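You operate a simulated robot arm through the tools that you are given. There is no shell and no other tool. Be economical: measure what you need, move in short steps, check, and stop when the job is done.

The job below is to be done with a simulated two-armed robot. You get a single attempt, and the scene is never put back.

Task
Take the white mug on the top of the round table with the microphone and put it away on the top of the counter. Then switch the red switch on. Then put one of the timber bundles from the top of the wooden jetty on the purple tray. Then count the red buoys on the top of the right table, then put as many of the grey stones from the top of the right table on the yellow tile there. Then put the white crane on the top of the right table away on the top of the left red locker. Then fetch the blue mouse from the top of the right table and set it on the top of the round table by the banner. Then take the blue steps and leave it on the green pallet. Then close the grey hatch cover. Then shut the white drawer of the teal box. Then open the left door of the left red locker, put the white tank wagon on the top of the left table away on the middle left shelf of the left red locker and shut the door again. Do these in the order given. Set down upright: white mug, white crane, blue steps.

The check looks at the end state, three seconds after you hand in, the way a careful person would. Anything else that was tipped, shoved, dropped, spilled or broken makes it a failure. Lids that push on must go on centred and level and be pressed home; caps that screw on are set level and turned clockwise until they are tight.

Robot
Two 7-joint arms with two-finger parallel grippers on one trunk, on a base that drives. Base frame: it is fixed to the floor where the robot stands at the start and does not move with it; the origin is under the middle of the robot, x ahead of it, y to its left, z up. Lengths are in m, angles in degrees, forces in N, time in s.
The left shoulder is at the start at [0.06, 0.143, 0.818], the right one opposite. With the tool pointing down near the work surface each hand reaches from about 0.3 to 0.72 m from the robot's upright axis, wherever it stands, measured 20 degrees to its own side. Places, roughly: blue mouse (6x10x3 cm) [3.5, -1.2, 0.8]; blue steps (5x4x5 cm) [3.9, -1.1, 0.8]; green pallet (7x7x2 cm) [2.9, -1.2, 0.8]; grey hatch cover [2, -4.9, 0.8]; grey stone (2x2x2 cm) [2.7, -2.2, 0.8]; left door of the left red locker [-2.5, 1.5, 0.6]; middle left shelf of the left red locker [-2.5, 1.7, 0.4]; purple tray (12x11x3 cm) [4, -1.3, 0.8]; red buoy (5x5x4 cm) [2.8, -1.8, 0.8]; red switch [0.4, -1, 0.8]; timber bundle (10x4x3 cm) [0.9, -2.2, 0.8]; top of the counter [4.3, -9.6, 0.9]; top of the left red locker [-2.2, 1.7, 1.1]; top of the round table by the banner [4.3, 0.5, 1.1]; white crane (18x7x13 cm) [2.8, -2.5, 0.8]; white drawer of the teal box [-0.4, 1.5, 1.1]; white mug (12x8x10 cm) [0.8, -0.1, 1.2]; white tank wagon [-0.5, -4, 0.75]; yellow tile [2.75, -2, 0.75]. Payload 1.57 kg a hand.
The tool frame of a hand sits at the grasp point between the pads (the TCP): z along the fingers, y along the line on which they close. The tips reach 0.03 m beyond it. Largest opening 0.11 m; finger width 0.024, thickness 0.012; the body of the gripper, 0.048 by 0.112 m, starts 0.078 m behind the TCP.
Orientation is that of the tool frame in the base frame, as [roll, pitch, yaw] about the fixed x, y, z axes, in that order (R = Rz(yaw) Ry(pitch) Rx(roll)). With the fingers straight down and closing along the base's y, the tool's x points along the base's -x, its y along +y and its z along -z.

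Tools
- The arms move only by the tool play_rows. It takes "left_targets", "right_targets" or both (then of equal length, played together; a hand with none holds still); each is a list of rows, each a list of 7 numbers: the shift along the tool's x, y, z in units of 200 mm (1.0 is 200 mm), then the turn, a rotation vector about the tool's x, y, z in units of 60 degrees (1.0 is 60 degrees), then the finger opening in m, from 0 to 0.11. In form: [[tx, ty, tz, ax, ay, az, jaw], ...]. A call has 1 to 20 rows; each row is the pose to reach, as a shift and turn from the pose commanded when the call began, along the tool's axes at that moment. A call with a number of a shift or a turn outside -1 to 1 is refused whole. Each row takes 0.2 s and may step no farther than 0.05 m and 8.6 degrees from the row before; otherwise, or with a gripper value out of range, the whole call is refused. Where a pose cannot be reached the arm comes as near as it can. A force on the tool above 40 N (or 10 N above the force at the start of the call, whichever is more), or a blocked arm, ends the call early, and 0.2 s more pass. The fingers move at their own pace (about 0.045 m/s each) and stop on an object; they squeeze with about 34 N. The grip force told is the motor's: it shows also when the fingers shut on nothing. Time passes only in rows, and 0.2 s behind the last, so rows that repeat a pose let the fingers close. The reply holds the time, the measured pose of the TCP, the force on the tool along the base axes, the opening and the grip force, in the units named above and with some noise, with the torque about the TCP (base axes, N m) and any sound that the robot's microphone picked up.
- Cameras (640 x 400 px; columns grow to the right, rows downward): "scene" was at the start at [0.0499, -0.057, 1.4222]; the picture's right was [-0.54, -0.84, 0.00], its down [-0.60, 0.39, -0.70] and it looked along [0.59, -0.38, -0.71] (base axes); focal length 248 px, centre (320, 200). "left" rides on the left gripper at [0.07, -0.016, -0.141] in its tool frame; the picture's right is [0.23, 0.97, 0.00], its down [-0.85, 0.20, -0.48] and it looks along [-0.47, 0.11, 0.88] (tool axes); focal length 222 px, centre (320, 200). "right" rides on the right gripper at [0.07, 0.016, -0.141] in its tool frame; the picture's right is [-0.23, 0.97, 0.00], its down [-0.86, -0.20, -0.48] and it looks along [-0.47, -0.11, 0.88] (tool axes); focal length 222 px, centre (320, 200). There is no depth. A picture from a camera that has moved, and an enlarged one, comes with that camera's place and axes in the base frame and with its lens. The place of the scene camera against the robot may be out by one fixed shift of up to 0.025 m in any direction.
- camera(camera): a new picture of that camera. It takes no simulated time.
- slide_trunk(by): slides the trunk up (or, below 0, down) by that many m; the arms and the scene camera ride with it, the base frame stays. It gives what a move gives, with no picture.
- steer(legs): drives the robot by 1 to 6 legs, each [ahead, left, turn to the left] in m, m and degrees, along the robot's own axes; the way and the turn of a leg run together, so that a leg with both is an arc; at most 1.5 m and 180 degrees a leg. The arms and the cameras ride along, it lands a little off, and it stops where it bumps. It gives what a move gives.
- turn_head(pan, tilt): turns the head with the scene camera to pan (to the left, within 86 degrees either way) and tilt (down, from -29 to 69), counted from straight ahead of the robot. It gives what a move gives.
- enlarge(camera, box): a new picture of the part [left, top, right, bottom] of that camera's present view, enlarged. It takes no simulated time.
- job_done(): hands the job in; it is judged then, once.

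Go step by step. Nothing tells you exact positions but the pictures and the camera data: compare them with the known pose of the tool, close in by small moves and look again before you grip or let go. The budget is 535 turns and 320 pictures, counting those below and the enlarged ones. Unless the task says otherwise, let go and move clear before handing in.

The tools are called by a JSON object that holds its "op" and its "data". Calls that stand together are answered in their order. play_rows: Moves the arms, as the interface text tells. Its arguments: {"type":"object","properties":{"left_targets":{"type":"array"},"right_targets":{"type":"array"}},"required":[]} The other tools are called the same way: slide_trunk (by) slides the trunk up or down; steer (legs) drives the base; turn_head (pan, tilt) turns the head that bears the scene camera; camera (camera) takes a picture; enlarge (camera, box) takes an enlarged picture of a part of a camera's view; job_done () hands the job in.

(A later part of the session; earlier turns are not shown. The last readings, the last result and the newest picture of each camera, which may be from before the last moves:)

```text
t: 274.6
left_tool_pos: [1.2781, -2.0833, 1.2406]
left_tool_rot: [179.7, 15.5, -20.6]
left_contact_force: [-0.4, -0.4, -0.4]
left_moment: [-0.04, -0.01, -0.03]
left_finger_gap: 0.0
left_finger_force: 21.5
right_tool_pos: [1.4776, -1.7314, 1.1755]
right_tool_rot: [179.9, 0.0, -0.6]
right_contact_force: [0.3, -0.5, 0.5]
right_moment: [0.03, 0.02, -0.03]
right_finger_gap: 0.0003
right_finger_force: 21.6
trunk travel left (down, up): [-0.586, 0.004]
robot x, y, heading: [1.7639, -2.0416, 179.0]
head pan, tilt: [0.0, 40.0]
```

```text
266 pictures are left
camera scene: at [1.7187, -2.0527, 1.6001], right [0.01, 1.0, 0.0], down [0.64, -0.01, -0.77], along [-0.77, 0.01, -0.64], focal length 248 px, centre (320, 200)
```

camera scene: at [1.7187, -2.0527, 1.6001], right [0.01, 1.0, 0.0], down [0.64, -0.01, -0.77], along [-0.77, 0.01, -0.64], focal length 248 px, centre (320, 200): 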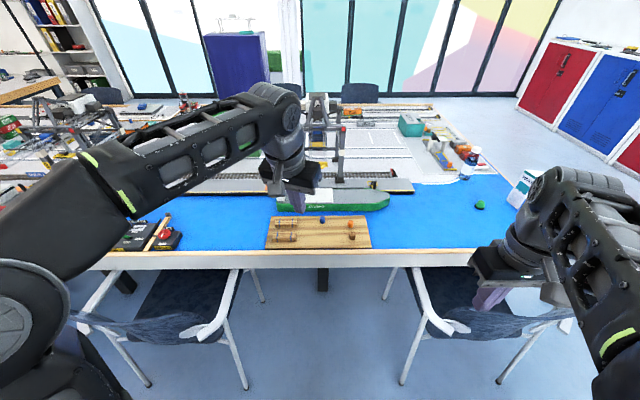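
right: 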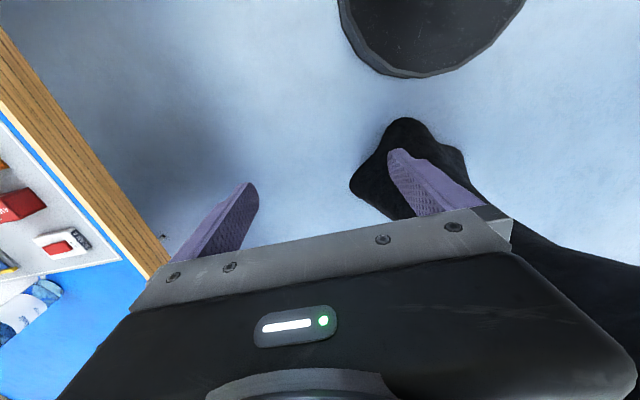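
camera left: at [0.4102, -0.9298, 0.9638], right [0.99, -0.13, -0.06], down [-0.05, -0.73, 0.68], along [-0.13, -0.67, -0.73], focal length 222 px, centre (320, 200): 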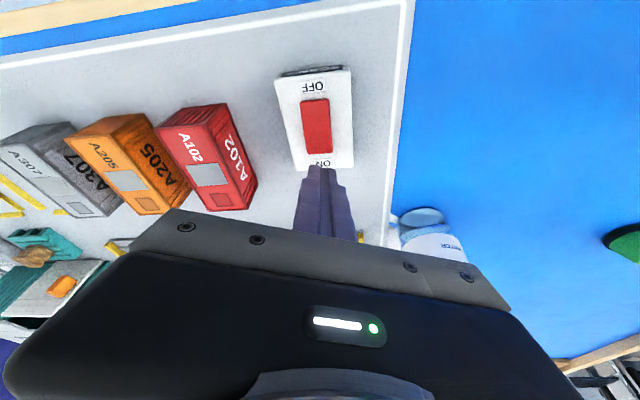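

{"op": "enlarge", "data": {"camera": "scene", "box": [230, 180, 410, 280]}}

```text
3.56 times, centred on (320, 230) of scene
camera zoom: at [1.7187, -2.0527, 1.6001], right [0.01, 1.0, 0.0], down [0.64, -0.01, -0.77], along [-0.77, 0.01, -0.64], focal length 881 px, centre (320, 93)
```

zoom: 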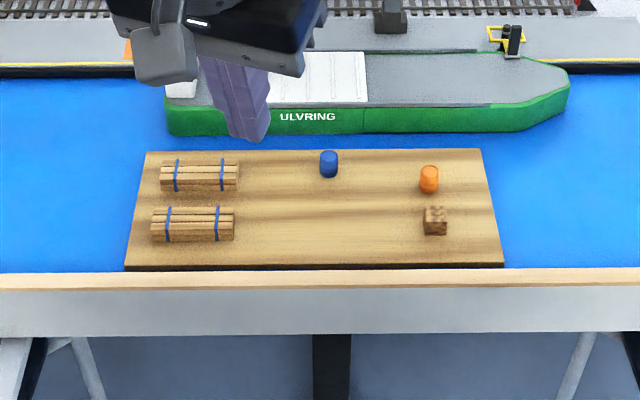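

Two bundles lie lengthwise along y; I'll take the front one (≈[1.0,-2.2]). Drive 0.2 m closer, lower the trunk, straighten and turn the left hand.

{"op": "steer", "data": {"legs": [[0.2, 0, 1]]}}

{"op": "slide_trunk", "data": {"by": -0.2}}

{"op": "play_rows", "data": {"left_targets": [[0, 0, -0.05, 0, 0.13, 0, 0.03], [0, 0, -0.1, 0, 0.258, 0, 0.06]]}}

{"op": "play_rows", "data": {"left_targets": [[0, 0, 0, 0, 0, 0.125, 0.06], [0, 0, 0, 0, 0, 0.25, 0.06], [0, 0, 0, 0, 0, 0.375, 0.06], [0, 0, 0, 0, 0, 0.5, 0.06], [0, 0, 0, 0, 0, 0.625, 0.06], [0, 0, 0, 0, 0, 0.75, 0.06], [0, 0, 0, 0, 0, 0.875, 0.06], [0, 0, 0, 0, 0, 1.0, 0.06]]}}

```text
t: 276.2
left_tool_pos: [1.0812, -2.0899, 1.2412]
left_tool_rot: [179.7, 15.2, -19.7]
left_contact_force: [0.3, 0.2, -0.7]
left_moment: [0.0, -0.03, 0.01]
left_finger_gap: 0.0001
left_finger_force: 21.5
right_tool_pos: [1.2745, -1.7336, 1.1747]
right_tool_rot: [179.9, 0.1, 0.2]
right_contact_force: [-1.0, 0.6, 0.0]
right_moment: [0.0, -0.05, 0.0]
right_finger_gap: 0.0002
right_finger_force: 21.4
trunk travel left (down, up): [-0.586, 0.004]
robot x, y, heading: [1.5631, -2.0388, -179.9]
head pan, tilt: [0.0, 40.0]
```

```text
t: 278.3
left_tool_pos: [1.0828, -2.0904, 1.042]
left_tool_rot: [179.7, 15.5, -19.8]
left_contact_force: [-0.7, -0.8, 1.0]
left_moment: [0.01, -0.02, 0.0]
left_finger_gap: 0.0
left_finger_force: 21.8
right_tool_pos: [1.2768, -1.7356, 0.9734]
right_tool_rot: [-180.0, 0.1, 0.2]
right_contact_force: [0.2, 1.1, -0.7]
right_moment: [-0.01, -0.02, 0.0]
right_finger_gap: 0.0
right_finger_force: 21.6
trunk travel left (down, up): [-0.386, 0.204]
robot x, y, heading: [1.5626, -2.0382, -179.8]
head pan, tilt: [0.0, 40.0]
```

```text
t: 278.9
left_tool_pos: [1.0769, -2.0944, 1.0285]
left_tool_rot: [179.9, 10.2, -19.8]
left_contact_force: [0.2, 1.0, 0.2]
left_moment: [0.0, 0.0, 0.0]
left_finger_gap: 0.0479
left_finger_force: 0.1
left hand out of reach, approached as far as the arm can: row 1, 2
right_tool_pos: [1.2765, -1.7326, 0.9752]
right_tool_rot: [-180.0, 0.1, 0.2]
right_contact_force: [0.4, -0.4, 0.0]
right_moment: [-0.04, 0.0, -0.02]
right_finger_gap: 0.0
right_finger_force: 20.9
trunk travel left (down, up): [-0.386, 0.204]
robot x, y, heading: [1.5659, -2.0402, -179.6]
head pan, tilt: [0.0, 40.0]
```

```text
t: 280.7
left_tool_pos: [1.0758, -2.0943, 1.0305]
left_tool_rot: [171.0, 5.0, -80.2]
left_contact_force: [0.3, -0.3, -0.4]
left_moment: [0.01, 0.01, 0.04]
left_finger_gap: 0.0603
left_finger_force: 0.1
right_tool_pos: [1.276, -1.7345, 0.9752]
right_tool_rot: [180.0, 0.1, 0.1]
right_contact_force: [0.1, -0.7, -0.9]
right_moment: [0.01, -0.01, 0.0]
right_finger_gap: 0.0
right_finger_force: 21.4
trunk travel left (down, up): [-0.386, 0.204]
robot x, y, heading: [1.5645, -2.0362, -179.7]
head pan, tilt: [0.0, 40.0]
```

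{"op": "play_rows", "data": {"left_targets": [[0.12, 0.095, 0.13, 0, 0, 0, 0.06], [0.25, 0.19, 0.26, 0.05, 0.023, 0.055, 0.06], [0.37, 0.29, 0.39, 0.1, 0.046, 0.11, 0.06], [0.499, 0.387, 0.526, 0.155, 0.069, 0.167, 0.06]]}}

{"op": "camera", "data": {"camera": "left"}}

{"op": "camera", "data": {"camera": "scene"}}

```text
t: 281.7
left_tool_pos: [1.0027, -2.1993, 0.9303]
left_tool_rot: [180.0, 0.1, -89.8]
left_contact_force: [-0.2, -0.4, 0.6]
left_moment: [0.05, -0.01, -0.02]
left_finger_gap: 0.0597
left_finger_force: 0.1
right_tool_pos: [1.2769, -1.7347, 0.9755]
right_tool_rot: [180.0, 0.1, 0.1]
right_contact_force: [-0.3, -0.4, -0.1]
right_moment: [0.0, -0.03, -0.01]
right_finger_gap: 0.0
right_finger_force: 21.3
trunk travel left (down, up): [-0.386, 0.204]
robot x, y, heading: [1.5667, -2.0349, -179.9]
head pan, tilt: [0.0, 40.0]
```

```text
264 pictures are left
camera left: at [1.0183, -2.2684, 1.0714], right [-0.97, -0.23, 0.0], down [-0.2, 0.85, 0.48], along [-0.11, 0.47, -0.88], focal length 222 px, centre (320, 200)
```

left: 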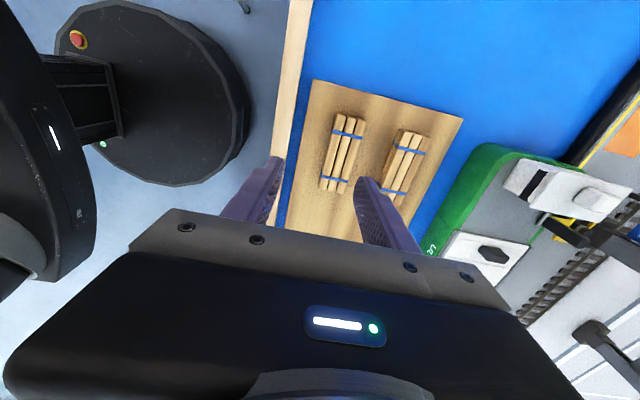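

```text
263 pictures are left
camera scene: at [1.5219, -2.0524, 1.4001], right [0.0, 1.0, 0.0], down [0.64, 0.0, -0.77], along [-0.77, 0.0, -0.64], focal length 248 px, centre (320, 200)
```

scene: 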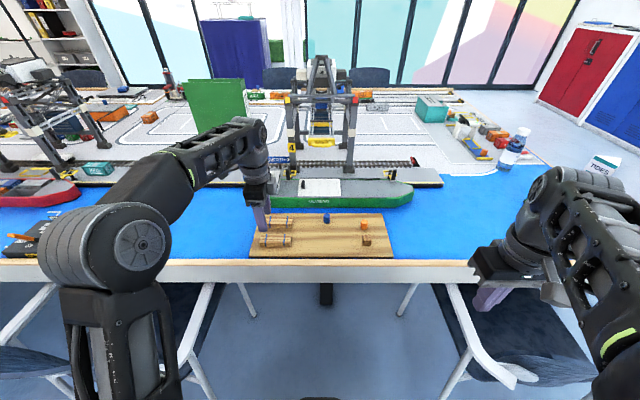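

Front bundle seen at ≈[0.972,-2.19], turned about 6°. Align and descend to z≈0.83.

{"op": "play_rows", "data": {"left_targets": [[-0.03, 0.08, 0.1, 0, 0, -0.05, 0.06], [-0.055, 0.155, 0.25, 0, 0, -0.1, 0.06], [-0.055, 0.155, 0.4, 0, 0, -0.1, 0.06], [-0.055, 0.155, 0.5, 0, 0, -0.1, 0.06]]}}

{"op": "camera", "data": {"camera": "left"}}

{"op": "enlarge", "data": {"camera": "scene", "box": [230, 190, 390, 290]}}

```text
t: 282.7
left_tool_pos: [0.97, -2.1888, 0.828]
left_tool_rot: [179.9, 0.0, -83.8]
left_contact_force: [0.2, -1.1, -0.1]
left_moment: [-0.01, 0.01, -0.04]
left_finger_gap: 0.06
left_finger_force: 0.0
right_tool_pos: [1.2758, -1.7358, 0.9752]
right_tool_rot: [180.0, 0.1, 0.3]
right_contact_force: [0.3, -0.5, -0.7]
right_moment: [-0.01, 0.02, -0.01]
right_finger_gap: 0.0
right_finger_force: 21.1
trunk travel left (down, up): [-0.386, 0.204]
robot x, y, heading: [1.571, -2.0392, -179.8]
head pan, tilt: [0.0, 40.0]
```

```text
262 pictures are left
camera left: at [0.9938, -2.2559, 0.9699], right [-0.94, -0.33, 0.0], down [-0.29, 0.83, 0.48], along [-0.16, 0.45, -0.88], focal length 222 px, centre (320, 200)
```

left: 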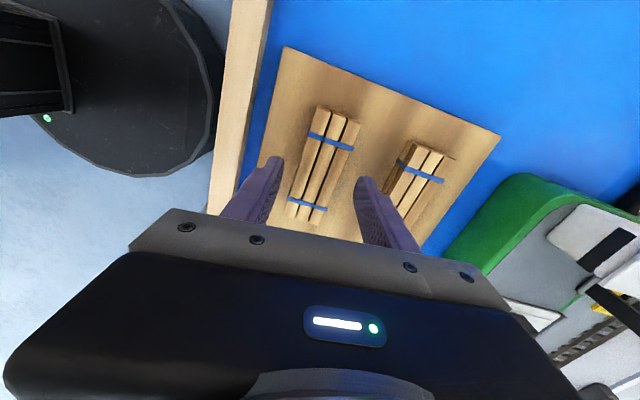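

```text
4.00 times, centred on (310, 240) of scene
camera zoom: at [1.522, -2.053, 1.4001], right [0.0, 1.0, 0.0], down [0.64, 0.0, -0.77], along [-0.77, 0.0, -0.64], focal length 991 px, centre (360, 40)
```

zoom: 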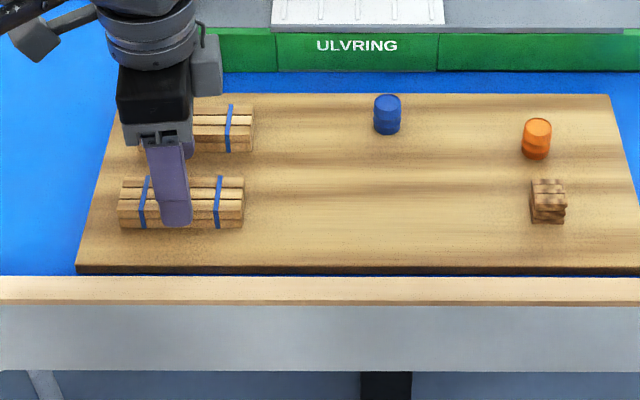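

Well aligned. Lower to z≈0.80 and close.

{"op": "play_rows", "data": {"left_targets": [[0, 0, 0.05, 0, 0, 0.03, 0.06], [0, 0, 0.1, 0, 0, 0.045, 0.06], [0, 0, 0.14, 0, 0, 0.045, 0.06]]}}

{"op": "enlarge", "data": {"camera": "scene", "box": [230, 190, 390, 290]}}

```text
t: 283.5
left_tool_pos: [0.9692, -2.1888, 0.8019]
left_tool_rot: [179.8, 0.0, -86.5]
left_contact_force: [0.4, -1.4, 8.1]
left_moment: [-0.07, -0.29, -0.08]
left_finger_gap: 0.0599
left_finger_force: 0.0
right_tool_pos: [1.2768, -1.7342, 0.9744]
right_tool_rot: [-180.0, 0.3, 0.2]
right_contact_force: [0.8, 0.4, 0.6]
right_moment: [-0.01, 0.01, -0.03]
right_finger_gap: 0.0
right_finger_force: 21.3
trunk travel left (down, up): [-0.386, 0.204]
robot x, y, heading: [1.5676, -2.0389, -179.9]
head pan, tilt: [0.0, 40.0]
```

```text
4.00 times, centred on (310, 240) of scene
camera zoom: at [1.5231, -2.0528, 1.4004], right [0.0, 1.0, 0.0], down [0.64, 0.0, -0.77], along [-0.77, 0.0, -0.64], focal length 991 px, centre (360, 40)
```

zoom: 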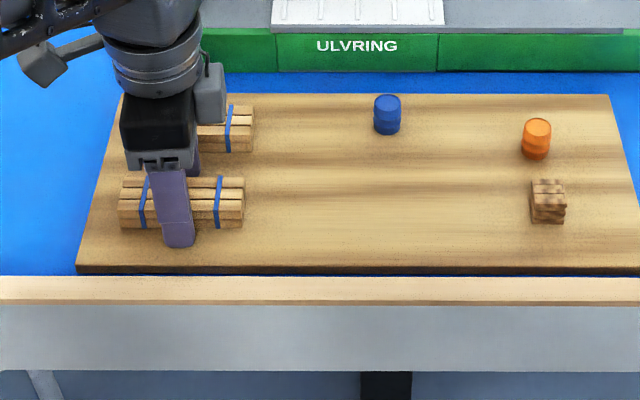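

Finger tip touches the jetty; raise 2 mm and close.

{"op": "play_rows", "data": {"left_targets": [[0, 0, -0.015, 0, 0, 0, 0.045], [0, 0, -0.015, 0, 0, 0, 0.02], [0, 0, -0.015, 0, 0, 0, 0.02], [0, 0, -0.015, 0, 0, 0, 0.02], [0, 0, -0.015, 0, 0, 0, 0.02]]}}

{"op": "play_rows", "data": {"left_targets": [[0, 0, -0.1, 0, 0, 0, 0.02], [0, 0, -0.2, 0, 0, 0, 0.02], [0, 0, -0.4, 0, 0, 0, 0.02], [0, 0, -0.6, 0, 0, 0, 0.02]]}}

{"op": "camera", "data": {"camera": "left"}}

{"op": "camera", "data": {"camera": "scene"}}

```text
t: 284.7
left_tool_pos: [0.968, -2.1882, 0.8042]
left_tool_rot: [179.9, 0.1, -86.5]
left_contact_force: [1.0, 0.4, -0.1]
left_moment: [0.03, 0.01, -0.03]
left_finger_gap: 0.0368
left_finger_force: 33.8
right_tool_pos: [1.2765, -1.735, 0.9744]
right_tool_rot: [-180.0, 0.2, 0.2]
right_contact_force: [0.2, -0.1, -0.3]
right_moment: [-0.04, 0.02, 0.01]
right_finger_gap: 0.0001
right_finger_force: 21.1
trunk travel left (down, up): [-0.386, 0.204]
robot x, y, heading: [1.563, -2.0388, -179.7]
head pan, tilt: [0.0, 40.0]
```

```text
t: 285.7
left_tool_pos: [0.9686, -2.1867, 0.9048]
left_tool_rot: [180.0, 0.2, -86.5]
left_contact_force: [0.0, -0.1, 0.7]
left_moment: [0.0, 0.02, 0.0]
left_finger_gap: 0.0371
left_finger_force: 33.9
left hand out of reach, approached as far as the arm can: row 4
right_tool_pos: [1.2751, -1.7341, 0.9753]
right_tool_rot: [180.0, 0.1, 0.2]
right_contact_force: [-0.2, -0.3, 0.1]
right_moment: [0.0, 0.0, 0.02]
right_finger_gap: 0.0
right_finger_force: 21.5
trunk travel left (down, up): [-0.386, 0.204]
robot x, y, heading: [1.5634, -2.0414, -179.6]
head pan, tilt: [0.0, 40.0]
```

```text
259 pictures are left
camera left: at [0.9893, -2.256, 1.046], right [-0.96, -0.29, 0.0], down [-0.25, 0.84, 0.48], along [-0.14, 0.46, -0.88], focal length 222 px, centre (320, 200)
```

left: 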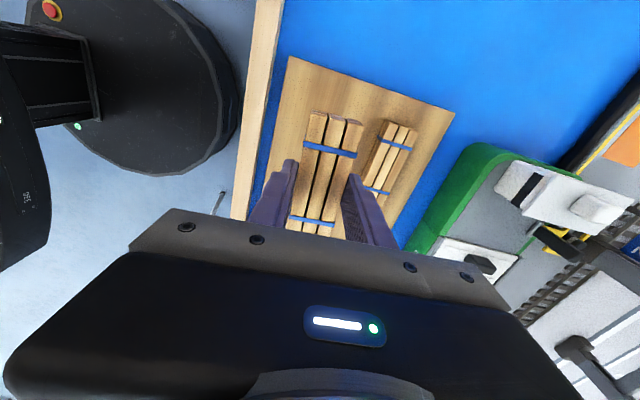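

```text
258 pictures are left
camera scene: at [1.5219, -2.0531, 1.4001], right [0.0, 1.0, 0.0], down [0.64, 0.0, -0.77], along [-0.77, 0.0, -0.64], focal length 248 px, centre (320, 200)
```

scene: 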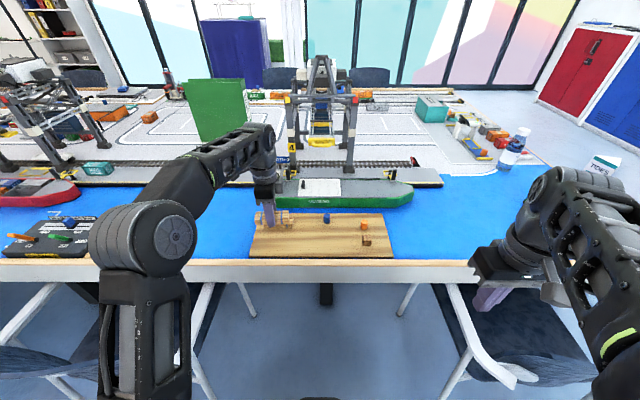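

Timber held. Raise, back into the corridor, turn and go north toward the purple tray.

{"op": "slide_trunk", "data": {"by": 0.2}}

{"op": "steer", "data": {"legs": [[-0.26, 0, 0], [0, 0, 90], [-1.4, 0, 0]]}}

{"op": "turn_head", "data": {"pan": 45, "tilt": 35}}

{"op": "camera", "data": {"camera": "scene"}}

```text
t: 287.9
left_tool_pos: [0.969, -2.1874, 1.1044]
left_tool_rot: [179.9, 0.1, -86.5]
left_contact_force: [0.1, -0.4, -0.1]
left_moment: [-0.01, 0.0, -0.03]
left_finger_gap: 0.0369
left_finger_force: 33.9
right_tool_pos: [1.2758, -1.7346, 1.174]
right_tool_rot: [-180.0, 0.1, 0.2]
right_contact_force: [0.2, 0.0, 0.1]
right_moment: [0.03, 0.02, -0.02]
right_finger_gap: 0.0
right_finger_force: 21.0
trunk travel left (down, up): [-0.586, 0.004]
robot x, y, heading: [1.5683, -2.0403, -179.7]
head pan, tilt: [0.0, 40.0]
```

```text
t: 300.2
left_tool_pos: [1.9759, -1.2177, 1.1046]
left_tool_rot: [180.0, 0.1, 3.1]
left_contact_force: [-1.2, 0.7, -0.6]
left_moment: [-0.01, -0.01, -0.01]
left_finger_gap: 0.0371
left_finger_force: 34.0
right_tool_pos: [1.5255, -0.9074, 1.1756]
right_tool_rot: [-180.0, 0.1, 89.8]
right_contact_force: [-0.2, -0.6, 0.0]
right_moment: [-0.05, 0.02, -0.03]
right_finger_gap: 0.0
right_finger_force: 21.0
trunk travel left (down, up): [-0.586, 0.004]
robot x, y, heading: [1.8344, -0.6197, -90.2]
head pan, tilt: [0.0, 40.0]
```

```text
t: 301.4
left_tool_pos: [1.9754, -1.2171, 1.1044]
left_tool_rot: [179.9, 0.0, 3.2]
left_contact_force: [0.4, -0.6, -0.3]
left_moment: [-0.01, -0.03, 0.04]
left_finger_gap: 0.0372
left_finger_force: 33.9
right_tool_pos: [1.5248, -0.9071, 1.1743]
right_tool_rot: [180.0, 0.1, 89.8]
right_contact_force: [-0.1, 1.5, 0.2]
right_moment: [-0.02, 0.0, -0.02]
right_finger_gap: 0.0004
right_finger_force: 21.2
trunk travel left (down, up): [-0.586, 0.004]
robot x, y, heading: [1.8332, -0.6206, -90.1]
head pan, tilt: [45.0, 35.0]
```

```text
257 pictures are left
camera scene: at [1.9072, -0.666, 1.6077], right [-0.71, -0.7, 0.0], down [-0.4, 0.41, -0.82], along [0.58, -0.58, -0.57], focal length 248 px, centre (320, 200)
```

scene: 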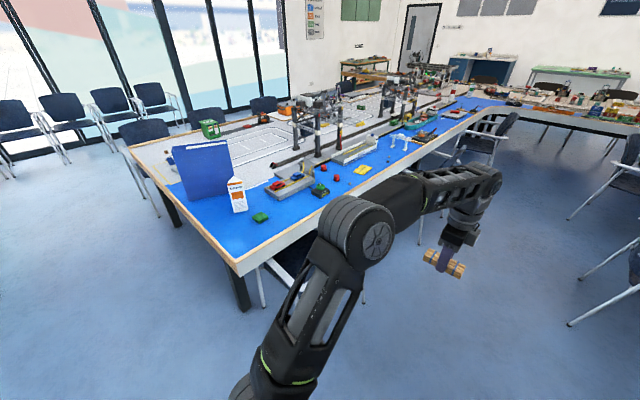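

I back north a bit to clear the binder, then strafe to the purple tray.

{"op": "steer", "data": {"legs": [[-0.55, 0, 0], [0, 1.45, 0], [0, 0.47, 0]]}}

{"op": "turn_head", "data": {"pan": 10, "tilt": 35}}

{"op": "camera", "data": {"camera": "scene"}}

```text
t: 313.9
left_tool_pos: [3.9244, -0.6817, 1.1056]
left_tool_rot: [179.9, 0.2, 2.3]
left_contact_force: [1.5, -0.4, 0.4]
left_moment: [0.0, -0.01, -0.01]
left_finger_gap: 0.037
left_finger_force: 33.6
right_tool_pos: [3.4765, -0.3645, 1.1751]
right_tool_rot: [179.9, 0.2, 89.0]
right_contact_force: [1.1, -0.1, -0.4]
right_moment: [-0.01, 0.03, -0.02]
right_finger_gap: 0.0003
right_finger_force: 22.1
trunk travel left (down, up): [-0.586, 0.004]
robot x, y, heading: [3.7861, -0.0824, -91.2]
head pan, tilt: [45.0, 35.0]
```

```text
t: 315.0
left_tool_pos: [3.9229, -0.6817, 1.1041]
left_tool_rot: [179.9, 0.1, 2.3]
left_contact_force: [-0.7, 0.0, 0.2]
left_moment: [-0.02, -0.03, 0.01]
left_finger_gap: 0.0369
left_finger_force: 34.0
right_tool_pos: [3.4768, -0.3639, 1.1743]
right_tool_rot: [-180.0, 0.1, 89.0]
right_contact_force: [-0.3, 1.1, 0.4]
right_moment: [-0.01, 0.0, 0.0]
right_finger_gap: 0.0
right_finger_force: 21.5
trunk travel left (down, up): [-0.586, 0.004]
robot x, y, heading: [3.7888, -0.0815, -91.0]
head pan, tilt: [10.0, 35.0]
```

```text
256 pictures are left
camera scene: at [3.8149, -0.1518, 1.6077], right [-0.99, -0.16, 0.0], down [-0.09, 0.57, -0.82], along [0.13, -0.81, -0.57], focal length 248 px, centre (320, 200)
```

scene: 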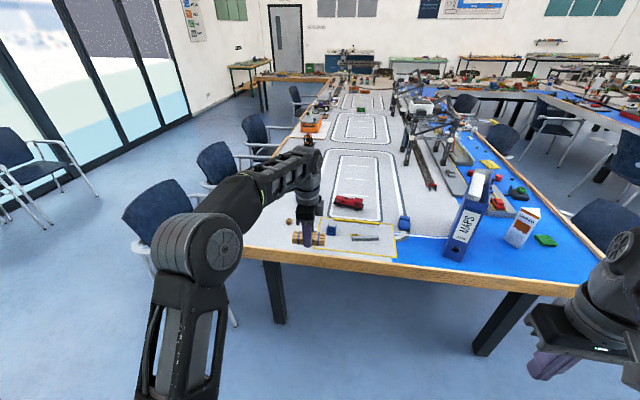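

{"op": "steer", "data": {"legs": [[0.42, 0, 1]]}}

{"op": "turn_head", "data": {"pan": 10, "tilt": 55}}

{"op": "camera", "data": {"camera": "scene"}}

{"op": "camera", "data": {"camera": "left"}}

```text
t: 317.5
left_tool_pos: [3.9249, -1.0869, 1.1041]
left_tool_rot: [179.9, 0.1, 3.1]
left_contact_force: [1.0, -0.1, -0.6]
left_moment: [0.02, -0.01, 0.01]
left_finger_gap: 0.037
left_finger_force: 33.9
right_tool_pos: [3.4746, -0.775, 1.1742]
right_tool_rot: [180.0, 0.1, 89.7]
right_contact_force: [-0.3, -0.5, 0.1]
right_moment: [0.03, 0.03, -0.01]
right_finger_gap: 0.0001
right_finger_force: 21.7
trunk travel left (down, up): [-0.586, 0.004]
robot x, y, heading: [3.7861, -0.4887, -90.3]
head pan, tilt: [10.0, 35.0]
```

```text
t: 318.3
left_tool_pos: [3.9249, -1.0858, 1.1039]
left_tool_rot: [179.8, 0.1, 3.1]
left_contact_force: [0.3, -0.5, -0.4]
left_moment: [-0.04, -0.02, 0.02]
left_finger_gap: 0.0369
left_finger_force: 33.6
right_tool_pos: [3.4758, -0.7743, 1.1747]
right_tool_rot: [-180.0, 0.1, 89.7]
right_contact_force: [-0.3, 1.0, 0.5]
right_moment: [-0.01, 0.01, -0.02]
right_finger_gap: 0.0
right_finger_force: 21.6
trunk travel left (down, up): [-0.586, 0.004]
robot x, y, heading: [3.7858, -0.4847, -90.3]
head pan, tilt: [10.0, 55.0]
```

```text
255 pictures are left
camera scene: at [3.8079, -0.5418, 1.5795], right [-0.99, -0.17, 0.0], down [-0.14, 0.81, -0.57], along [0.1, -0.57, -0.82], focal length 248 px, centre (320, 200)
```

scene: 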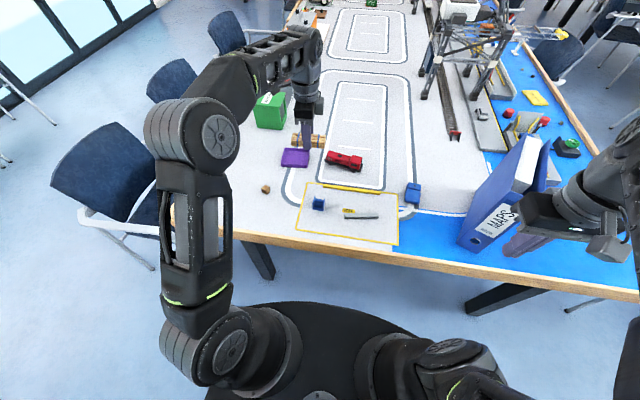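

```text
254 pictures are left
camera left: at [3.9941, -1.0648, 1.2458], right [0.28, -0.96, 0.0], down [-0.84, -0.24, 0.48], along [-0.46, -0.13, -0.88], focal length 222 px, centre (320, 200)
```

left: 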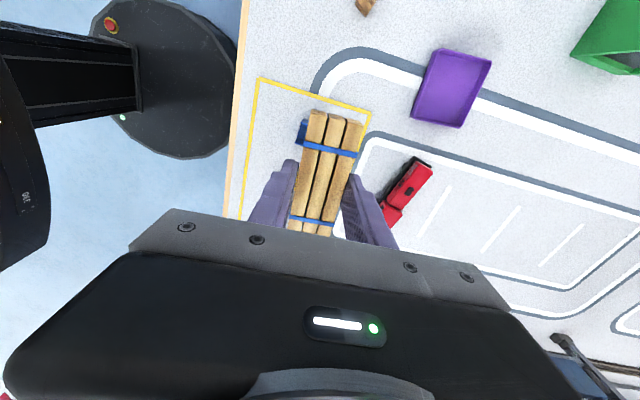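

Purple tray centre ≈[4.043,-1.307], rotated ~4–5°; the bundle (along x) fits its long side. I move closer.

{"op": "steer", "data": {"legs": [[0.15, 0.07, 0]]}}

{"op": "slide_trunk", "data": {"by": -0.17}}

{"op": "camera", "data": {"camera": "left"}}

```text
t: 319.8
left_tool_pos: [3.9954, -1.234, 1.1032]
left_tool_rot: [180.0, 0.1, 2.8]
left_contact_force: [-0.8, -0.3, 0.0]
left_moment: [0.02, 0.04, 0.01]
left_finger_gap: 0.0371
left_finger_force: 34.2
right_tool_pos: [3.5454, -0.9234, 1.1753]
right_tool_rot: [180.0, 0.1, 89.5]
right_contact_force: [-0.3, -0.9, -0.9]
right_moment: [0.02, 0.02, 0.0]
right_finger_gap: 0.0
right_finger_force: 21.5
trunk travel left (down, up): [-0.586, 0.004]
robot x, y, heading: [3.8546, -0.6385, -90.5]
head pan, tilt: [10.0, 55.0]
```

```text
t: 321.7
left_tool_pos: [3.9971, -1.2346, 0.9355]
left_tool_rot: [179.9, 0.1, 2.9]
left_contact_force: [-0.1, -0.2, -0.2]
left_moment: [-0.01, 0.01, -0.01]
left_finger_gap: 0.0371
left_finger_force: 34.0
right_tool_pos: [3.545, -0.9213, 1.0045]
right_tool_rot: [-179.9, 0.1, 89.6]
right_contact_force: [0.2, -0.1, 0.9]
right_moment: [0.01, -0.03, 0.03]
right_finger_gap: 0.0
right_finger_force: 21.5
trunk travel left (down, up): [-0.416, 0.174]
robot x, y, heading: [3.8524, -0.6382, -90.4]
head pan, tilt: [10.0, 55.0]
```

```text
253 pictures are left
camera left: at [4.064, -1.213, 1.0759], right [0.28, -0.96, 0.0], down [-0.84, -0.24, 0.48], along [-0.46, -0.13, -0.88], focal length 222 px, centre (320, 200)
```

left: 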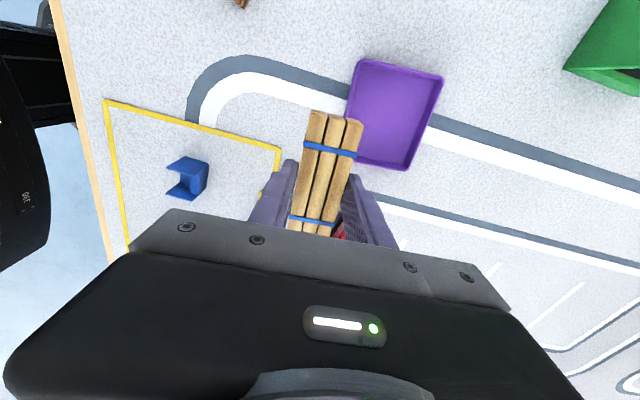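

{"op": "play_rows", "data": {"left_targets": [[0.08, 0.14, 0, 0, 0, 0, 0.02], [0.16, 0.28, 0, 0, 0, 0, 0.02], [0.23, 0.4, 0, 0, 0, 0, 0.02], [0.23, 0.4, 0.2, 0, 0, 0, 0.02], [0.23, 0.4, 0.4, 0, 0, 0, 0.02]]}}

{"op": "camera", "data": {"camera": "left"}}

{"op": "enlarge", "data": {"camera": "scene", "box": [220, 100, 380, 200]}}

```text
t: 322.9
left_tool_pos: [4.0482, -1.3047, 0.8627]
left_tool_rot: [179.6, 0.1, 2.9]
left_contact_force: [-0.4, 0.6, 0.7]
left_moment: [0.01, -0.01, -0.01]
left_finger_gap: 0.0369
left_finger_force: 34.1
left hand out of reach, approached as far as the arm can: row 1, 2, 3, 4, 5
right_tool_pos: [3.5435, -0.9207, 1.0046]
right_tool_rot: [179.9, 0.2, 89.7]
right_contact_force: [0.1, 0.2, 0.0]
right_moment: [-0.06, -0.05, -0.01]
right_finger_gap: 0.0
right_finger_force: 21.1
trunk travel left (down, up): [-0.416, 0.174]
robot x, y, heading: [3.8575, -0.6387, -90.6]
head pan, tilt: [10.0, 55.0]
```

```text
252 pictures are left
camera left: at [4.1164, -1.2833, 1.0041], right [0.28, -0.96, 0.01], down [-0.84, -0.24, 0.48], along [-0.46, -0.14, -0.88], focal length 222 px, centre (320, 200)
```

left: 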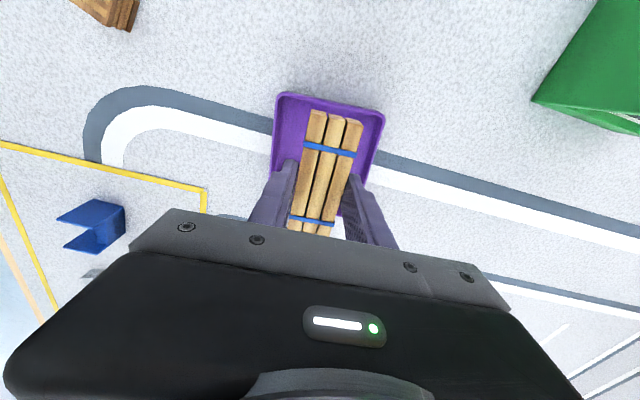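

```text
4.00 times, centred on (300, 150) of scene
camera zoom: at [3.8765, -0.6885, 1.4096], right [-0.99, -0.17, 0.0], down [-0.14, 0.81, -0.57], along [0.1, -0.57, -0.82], focal length 991 px, centre (400, 400)
```

zoom: 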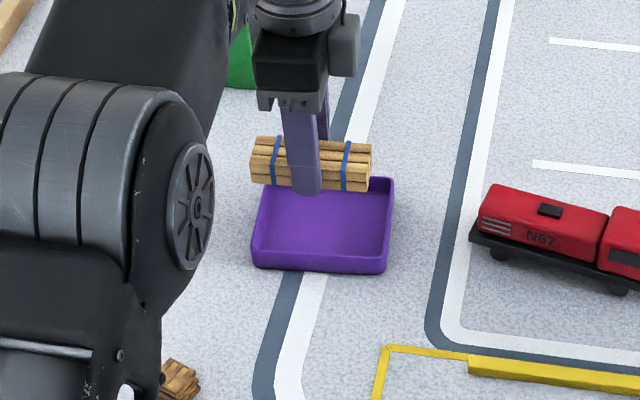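

Nearly over the tray; shift 9 mm to -x, turn 3°, and lower gently.

{"op": "play_rows", "data": {"left_targets": [[-0.045, 0, 0.05, 0, 0, -0.03, 0.02], [-0.045, 0, 0.15, 0, 0, -0.05, 0.02], [-0.045, 0, 0.2, 0, 0, -0.05, 0.02]]}}

{"op": "camera", "data": {"camera": "left"}}

{"op": "enlarge", "data": {"camera": "scene", "box": [220, 100, 380, 200]}}

```text
t: 323.7
left_tool_pos: [4.0396, -1.3068, 0.8228]
left_tool_rot: [179.8, 0.1, 6.0]
left_contact_force: [0.9, -0.6, -0.4]
left_moment: [0.02, 0.01, 0.02]
left_finger_gap: 0.037
left_finger_force: 34.5
right_tool_pos: [3.5449, -0.9213, 1.0049]
right_tool_rot: [-180.0, 0.2, 89.6]
right_contact_force: [-0.3, -0.3, 0.7]
right_moment: [-0.02, -0.02, 0.02]
right_finger_gap: 0.0
right_finger_force: 21.3
trunk travel left (down, up): [-0.416, 0.174]
robot x, y, heading: [3.8543, -0.6377, -90.3]
head pan, tilt: [10.0, 55.0]
```

```text
250 pictures are left
camera left: at [4.1069, -1.2816, 0.963], right [0.33, -0.94, 0.0], down [-0.83, -0.29, 0.48], along [-0.45, -0.16, -0.88], focal length 222 px, centre (320, 200)
```

left: 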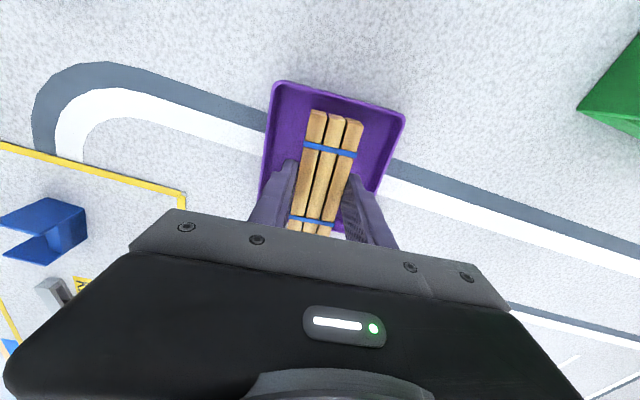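

```text
4.00 times, centred on (300, 150) of scene
camera zoom: at [3.8783, -0.6898, 1.4094], right [-0.99, -0.17, 0.0], down [-0.14, 0.81, -0.57], along [0.1, -0.57, -0.82], focal length 991 px, centre (400, 400)
```

zoom: 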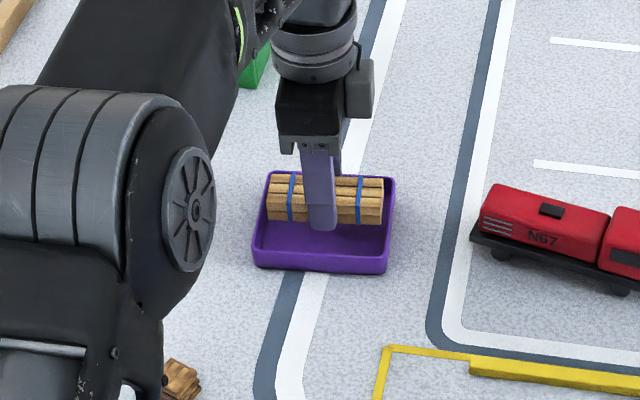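

Centred. Lower on until it touches.

{"op": "play_rows", "data": {"left_targets": [[0, 0, 0.05, 0, 0, 0, 0.02], [0, 0, 0.09, 0, 0, 0, 0.02], [0, 0, 0.12, 0, 0, 0, 0.02], [0, 0, 0.15, 0, 0, 0, 0.02], [0, 0, 0.17, 0, 0, 0, 0.02]]}}

{"op": "enlarge", "data": {"camera": "scene", "box": [220, 100, 380, 200]}}

```text
t: 324.9
left_tool_pos: [4.0384, -1.3059, 0.7943]
left_tool_rot: [179.2, 0.2, 6.0]
left_contact_force: [3.9, -3.8, 27.1]
left_moment: [0.19, -0.14, -0.06]
left_finger_gap: 0.0371
left_finger_force: 34.2
right_tool_pos: [3.5459, -0.9201, 1.0059]
right_tool_rot: [180.0, 0.1, 89.7]
right_contact_force: [0.1, -0.7, 0.7]
right_moment: [0.0, 0.01, 0.03]
right_finger_gap: 0.0
right_finger_force: 21.3
trunk travel left (down, up): [-0.416, 0.174]
robot x, y, heading: [3.8561, -0.6353, -90.1]
head pan, tilt: [10.0, 55.0]
```

```text
4.00 times, centred on (300, 150) of scene
camera zoom: at [3.8779, -0.6874, 1.4101], right [-0.99, -0.17, 0.0], down [-0.14, 0.81, -0.58], along [0.1, -0.57, -0.82], focal length 991 px, centre (400, 400)
```

zoom: 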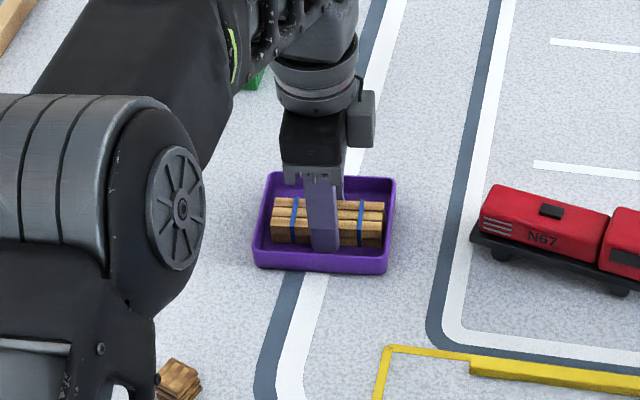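

Bundle is in the tray. Open a little and lift straight out.

{"op": "play_rows", "data": {"left_targets": [[0, 0, -0.015, 0, 0, 0, 0.045], [0, 0, -0.015, 0, 0, 0, 0.052], [0, 0, -0.015, 0, 0, 0, 0.052]]}}

{"op": "play_rows", "data": {"left_targets": [[0, 0, -0.1, 0, 0, 0, 0.052], [0, 0, -0.25, 0, 0, 0, 0.052], [0, 0, -0.4, 0, 0, 0, 0.052], [0, 0, -0.55, 0, 0, 0, 0.052]]}}

{"op": "enlarge", "data": {"camera": "scene", "box": [220, 100, 380, 200]}}

```text
t: 325.7
left_tool_pos: [4.0378, -1.304, 0.7935]
left_tool_rot: [179.7, 0.1, 5.8]
left_contact_force: [0.2, -6.6, 22.5]
left_moment: [0.35, 0.0, -0.02]
left_finger_gap: 0.0464
left_finger_force: 0.1
right_tool_pos: [3.545, -0.9217, 1.0062]
right_tool_rot: [-179.9, 0.2, 89.6]
right_contact_force: [-0.3, 0.1, -0.6]
right_moment: [-0.01, 0.0, 0.05]
right_finger_gap: 0.0003
right_finger_force: 21.3
trunk travel left (down, up): [-0.416, 0.174]
robot x, y, heading: [3.8528, -0.6374, -90.3]
head pan, tilt: [10.0, 55.0]
```

```text
t: 326.7
left_tool_pos: [4.0392, -1.3038, 0.8625]
left_tool_rot: [179.7, 0.2, 5.9]
left_contact_force: [0.2, 0.9, 0.8]
left_moment: [0.02, 0.02, 0.04]
left_finger_gap: 0.052
left_finger_force: 0.0
left hand out of reach, approached as far as the arm can: row 3, 4
right_tool_pos: [3.5449, -0.922, 1.0039]
right_tool_rot: [179.9, 0.1, 89.7]
right_contact_force: [0.0, -0.5, 0.2]
right_moment: [0.0, 0.0, 0.01]
right_finger_gap: 0.0
right_finger_force: 21.2
trunk travel left (down, up): [-0.416, 0.174]
robot x, y, heading: [3.8531, -0.6354, -90.4]
head pan, tilt: [10.0, 55.0]
```

```text
4.00 times, centred on (300, 150) of scene
camera zoom: at [3.8782, -0.6899, 1.4094], right [-0.99, -0.17, 0.0], down [-0.14, 0.81, -0.57], along [0.1, -0.57, -0.82], focal length 991 px, centre (400, 400)
```

zoom: 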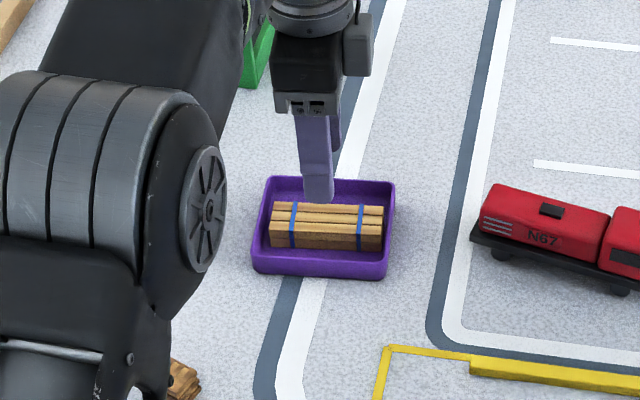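

Timber done. Next, the buoys and stones on the west edge of the right table; I drive back and into the corridor.

{"op": "slide_trunk", "data": {"by": 0.17}}

{"op": "steer", "data": {"legs": [[-0.57, 0, 0], [0, -1.45, 0], [0, -0.53, 0], [1.45, 0, 0], [0.5, 0, 0], [0, 0, 90]]}}

{"op": "turn_head", "data": {"pan": 0, "tilt": 40}}

{"op": "camera", "data": {"camera": "scene"}}

```text
t: 328.6
left_tool_pos: [4.0395, -1.3046, 1.0318]
left_tool_rot: [179.7, 0.2, 5.9]
left_contact_force: [-0.4, 0.4, 0.2]
left_moment: [0.05, 0.03, 0.01]
left_finger_gap: 0.0521
left_finger_force: 0.0
right_tool_pos: [3.5467, -0.9218, 1.1746]
right_tool_rot: [180.0, 0.1, 89.5]
right_contact_force: [0.4, 0.1, -0.2]
right_moment: [0.0, 0.01, 0.02]
right_finger_gap: 0.0001
right_finger_force: 21.7
trunk travel left (down, up): [-0.586, 0.004]
robot x, y, heading: [3.8534, -0.6337, -90.5]
head pan, tilt: [10.0, 55.0]
```

```text
t: 354.6
left_tool_pos: [2.4838, -1.8724, 1.0335]
left_tool_rot: [179.7, 0.2, 92.0]
left_contact_force: [-0.3, -0.4, 0.5]
left_moment: [0.01, -0.04, 0.01]
left_finger_gap: 0.052
left_finger_force: 0.0
right_tool_pos: [2.0686, -2.3382, 1.1752]
right_tool_rot: [179.9, 0.1, 175.7]
right_contact_force: [0.1, 0.5, -0.2]
right_moment: [-0.02, 0.02, 0.02]
right_finger_gap: 0.0001
right_finger_force: 21.4
trunk travel left (down, up): [-0.586, 0.004]
robot x, y, heading: [1.8032, -2.0081, -4.2]
head pan, tilt: [10.0, 55.0]
```

```text
t: 355.4
left_tool_pos: [2.484, -1.8731, 1.0333]
left_tool_rot: [179.7, 0.1, 91.9]
left_contact_force: [-0.5, -0.3, -0.2]
left_moment: [-0.04, -0.02, -0.02]
left_finger_gap: 0.0521
left_finger_force: 0.1
right_tool_pos: [2.0671, -2.3383, 1.1751]
right_tool_rot: [-180.0, 0.1, 175.7]
right_contact_force: [-0.2, 0.0, 0.3]
right_moment: [-0.02, 0.0, -0.02]
right_finger_gap: 0.0
right_finger_force: 21.5
trunk travel left (down, up): [-0.586, 0.004]
robot x, y, heading: [1.8054, -2.0139, -4.3]
head pan, tilt: [0.0, 40.0]
```

```text
246 pictures are left
camera scene: at [1.8713, -2.0284, 1.6], right [-0.08, -1.0, 0.0], down [-0.64, 0.05, -0.77], along [0.76, -0.06, -0.64], focal length 248 px, centre (320, 200)
```

scene: 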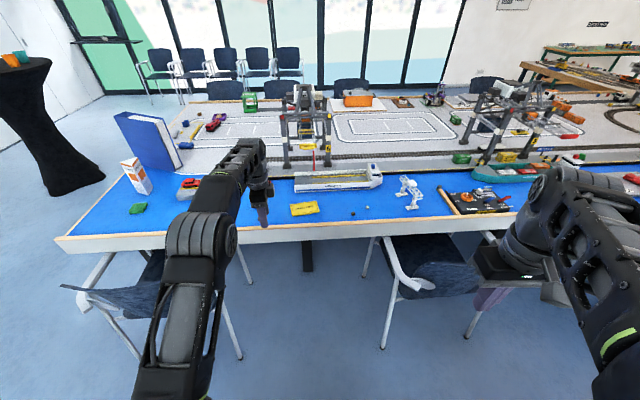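

{"op": "enlarge", "data": {"camera": "scene", "box": [100, 140, 320, 260]}}

{"op": "enlarge", "data": {"camera": "scene", "box": [270, 140, 460, 250]}}

{"op": "enlarge", "data": {"camera": "scene", "box": [420, 70, 640, 220]}}

```text
2.91 times, centred on (210, 200) of scene
camera zoom: at [1.8713, -2.0284, 1.6], right [-0.08, -1.0, 0.0], down [-0.64, 0.05, -0.77], along [0.76, -0.06, -0.64], focal length 721 px, centre (640, 200)
```

zoom: 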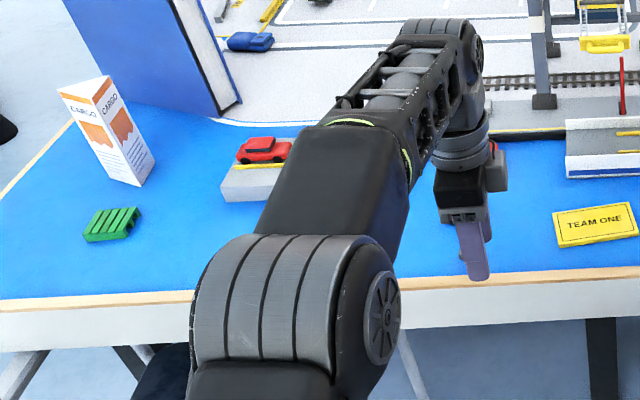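

```text
3.37 times, centred on (365, 195) of scene
camera zoom: at [1.8713, -2.0284, 1.6], right [-0.08, -1.0, 0.0], down [-0.64, 0.05, -0.77], along [0.76, -0.06, -0.64], focal length 834 px, centre (168, 217)
```

zoom: 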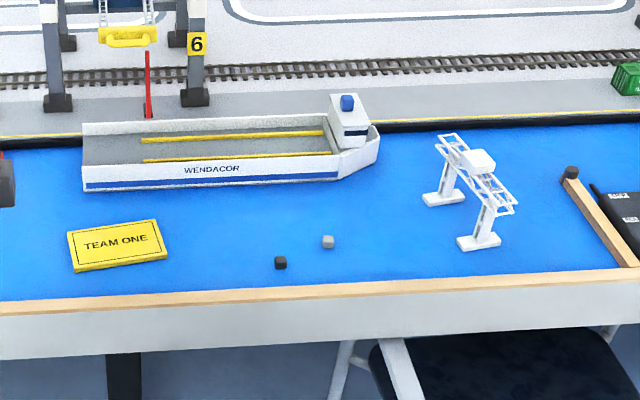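

```text
2.67 times, centred on (530, 145) of scene
camera zoom: at [1.8713, -2.0284, 1.6], right [-0.08, -1.0, 0.0], down [-0.64, 0.05, -0.77], along [0.76, -0.06, -0.64], focal length 661 px, centre (-240, 347)
```

zoom: 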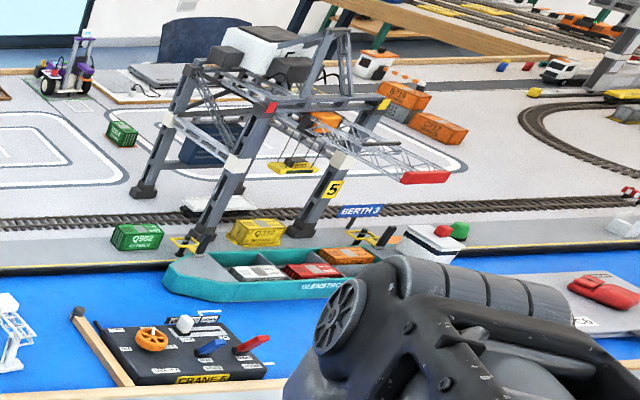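

I move the left hand back out of the way to see what's behind it.

{"op": "play_rows", "data": {"left_targets": [[0, -0.2, 0, 0, 0, 0, 0.05], [0, -0.4, 0, 0, 0, 0, 0.05], [0, -0.6, -0.1, 0, 0, 0, 0.05], [0, -0.8, -0.2, 0, 0, 0, 0.05], [0.1, -1.0, -0.3, 0, 0, 0, 0.05]]}}

{"op": "camera", "data": {"camera": "scene"}}

```text
t: 356.6
left_tool_pos: [2.2826, -1.8584, 1.0919]
left_tool_rot: [179.6, 0.1, 92.1]
left_contact_force: [-0.4, 0.8, 0.2]
left_moment: [-0.02, -0.05, -0.01]
left_finger_gap: 0.0498
left_finger_force: 0.1
right_tool_pos: [2.0661, -2.3388, 1.1763]
right_tool_rot: [179.9, 0.2, 175.8]
right_contact_force: [0.0, 0.3, -0.8]
right_moment: [0.0, -0.04, -0.01]
right_finger_gap: 0.0
right_finger_force: 21.3
trunk travel left (down, up): [-0.586, 0.004]
robot x, y, heading: [1.8022, -2.0103, -4.1]
head pan, tilt: [0.0, 40.0]
```

```text
242 pictures are left
camera scene: at [1.8692, -2.0273, 1.6002], right [-0.08, -1.0, 0.0], down [-0.64, 0.05, -0.77], along [0.76, -0.06, -0.64], focal length 248 px, centre (320, 200)
```

scene: 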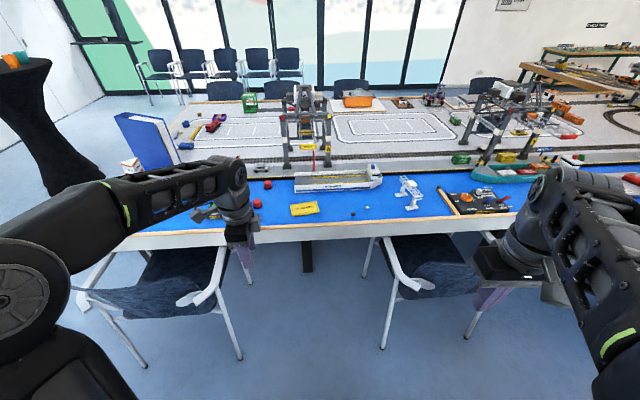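

{"op": "enlarge", "data": {"camera": "scene", "box": [180, 140, 340, 240]}}

{"op": "camera", "data": {"camera": "left"}}

```text
4.00 times, centred on (260, 190) of scene
camera zoom: at [1.8692, -2.0273, 1.6002], right [-0.08, -1.0, 0.0], down [-0.64, 0.05, -0.77], along [0.76, -0.06, -0.64], focal length 991 px, centre (560, 240)
```

zoom: 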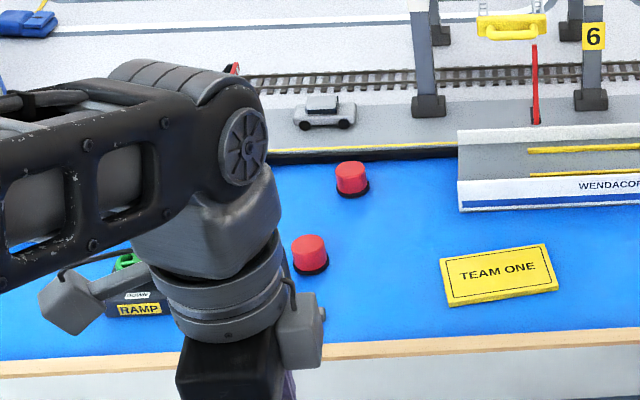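

```text
240 pictures are left
camera left: at [2.263, -1.7888, 1.2324], right [0.97, 0.26, 0.01], down [0.22, -0.85, 0.48], along [0.13, -0.46, -0.88], focal length 222 px, centre (320, 200)
```

left: 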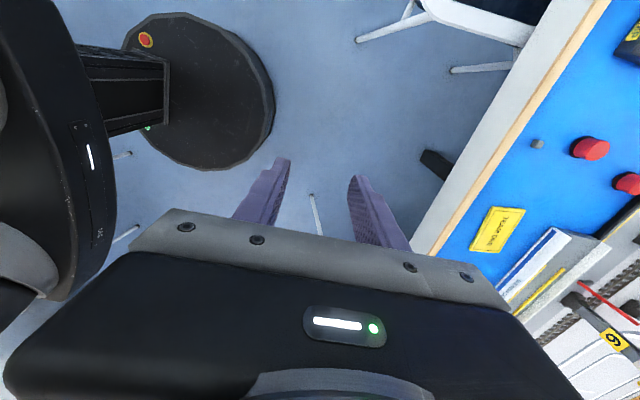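

I see two red buoys here and another stone. I must count over the whole right table, so I move south along it and look both ways.

{"op": "steer", "data": {"legs": [[-0.05, -0.95, 4]]}}

{"op": "turn_head", "data": {"pan": 30, "tilt": 35}}

{"op": "camera", "data": {"camera": "scene"}}

{"op": "turn_head", "data": {"pan": -20, "tilt": 35}}

{"op": "camera", "data": {"camera": "scene"}}

```text
t: 361.6
left_tool_pos: [2.1802, -2.7792, 1.0907]
left_tool_rot: [179.8, 0.1, 95.0]
left_contact_force: [0.2, -0.4, -0.3]
left_moment: [0.03, -0.02, 0.01]
left_finger_gap: 0.0501
left_finger_force: 0.1
right_tool_pos: [1.9886, -3.2695, 1.1751]
right_tool_rot: [180.0, 0.1, 178.9]
right_contact_force: [-0.3, 0.2, 0.4]
right_moment: [0.0, 0.02, 0.03]
right_finger_gap: 0.0
right_finger_force: 21.4
trunk travel left (down, up): [-0.586, 0.004]
robot x, y, heading: [1.7073, -2.9551, -1.1]
head pan, tilt: [0.0, 40.0]
```

```text
t: 362.5
left_tool_pos: [2.1792, -2.7791, 1.0912]
left_tool_rot: [179.7, 0.2, 95.1]
left_contact_force: [0.6, 0.2, 0.4]
left_moment: [0.02, 0.0, 0.01]
left_finger_gap: 0.0499
left_finger_force: 0.0
right_tool_pos: [1.9886, -3.27, 1.1749]
right_tool_rot: [180.0, 0.1, 178.8]
right_contact_force: [-0.2, 0.5, -0.2]
right_moment: [0.02, 0.0, -0.02]
right_finger_gap: 0.0001
right_finger_force: 21.9
trunk travel left (down, up): [-0.586, 0.004]
robot x, y, heading: [1.7059, -2.9534, -1.2]
head pan, tilt: [30.0, 35.0]
```

```text
239 pictures are left
camera scene: at [1.7673, -2.9266, 1.6077], right [0.48, -0.88, 0.0], down [-0.5, -0.28, -0.82], along [0.72, 0.39, -0.57], focal length 248 px, centre (320, 200)
```

scene: 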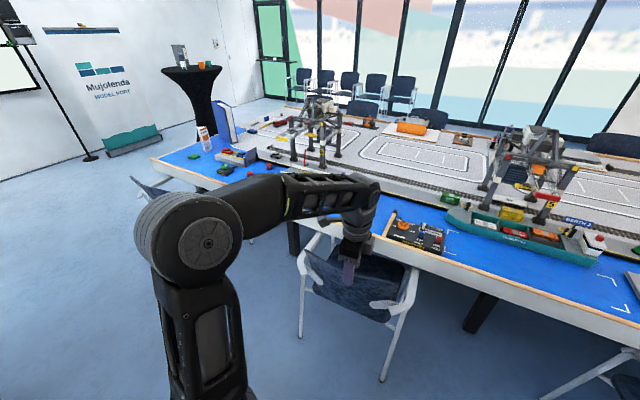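

```text
t: 363.7
left_tool_pos: [2.1793, -2.7788, 1.0909]
left_tool_rot: [179.7, 0.2, 95.1]
left_contact_force: [-0.2, -0.6, -0.7]
left_moment: [-0.03, -0.02, 0.03]
left_finger_gap: 0.0498
left_finger_force: 0.1
right_tool_pos: [1.9882, -3.2696, 1.1748]
right_tool_rot: [-180.0, 0.1, 178.8]
right_contact_force: [0.1, -0.3, 0.2]
right_moment: [0.01, 0.01, -0.03]
right_finger_gap: 0.0
right_finger_force: 21.1
trunk travel left (down, up): [-0.586, 0.004]
robot x, y, heading: [1.707, -2.9572, -1.1]
head pan, tilt: [-20.0, 35.0]
```

```text
238 pictures are left
camera scene: at [1.7721, -3.0007, 1.6077], right [-0.36, -0.93, 0.0], down [-0.53, 0.21, -0.82], along [0.76, -0.3, -0.57], focal length 248 px, centre (320, 200)
```

scene: 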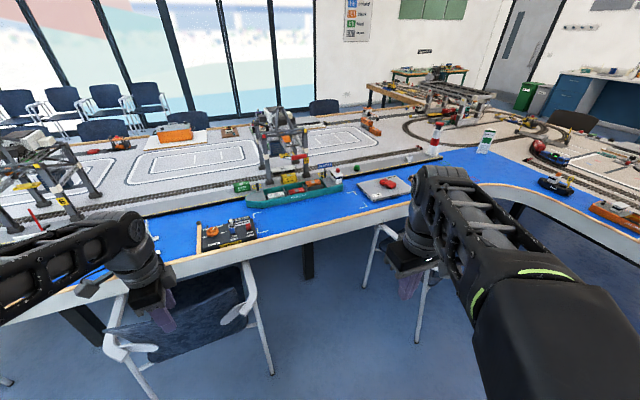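

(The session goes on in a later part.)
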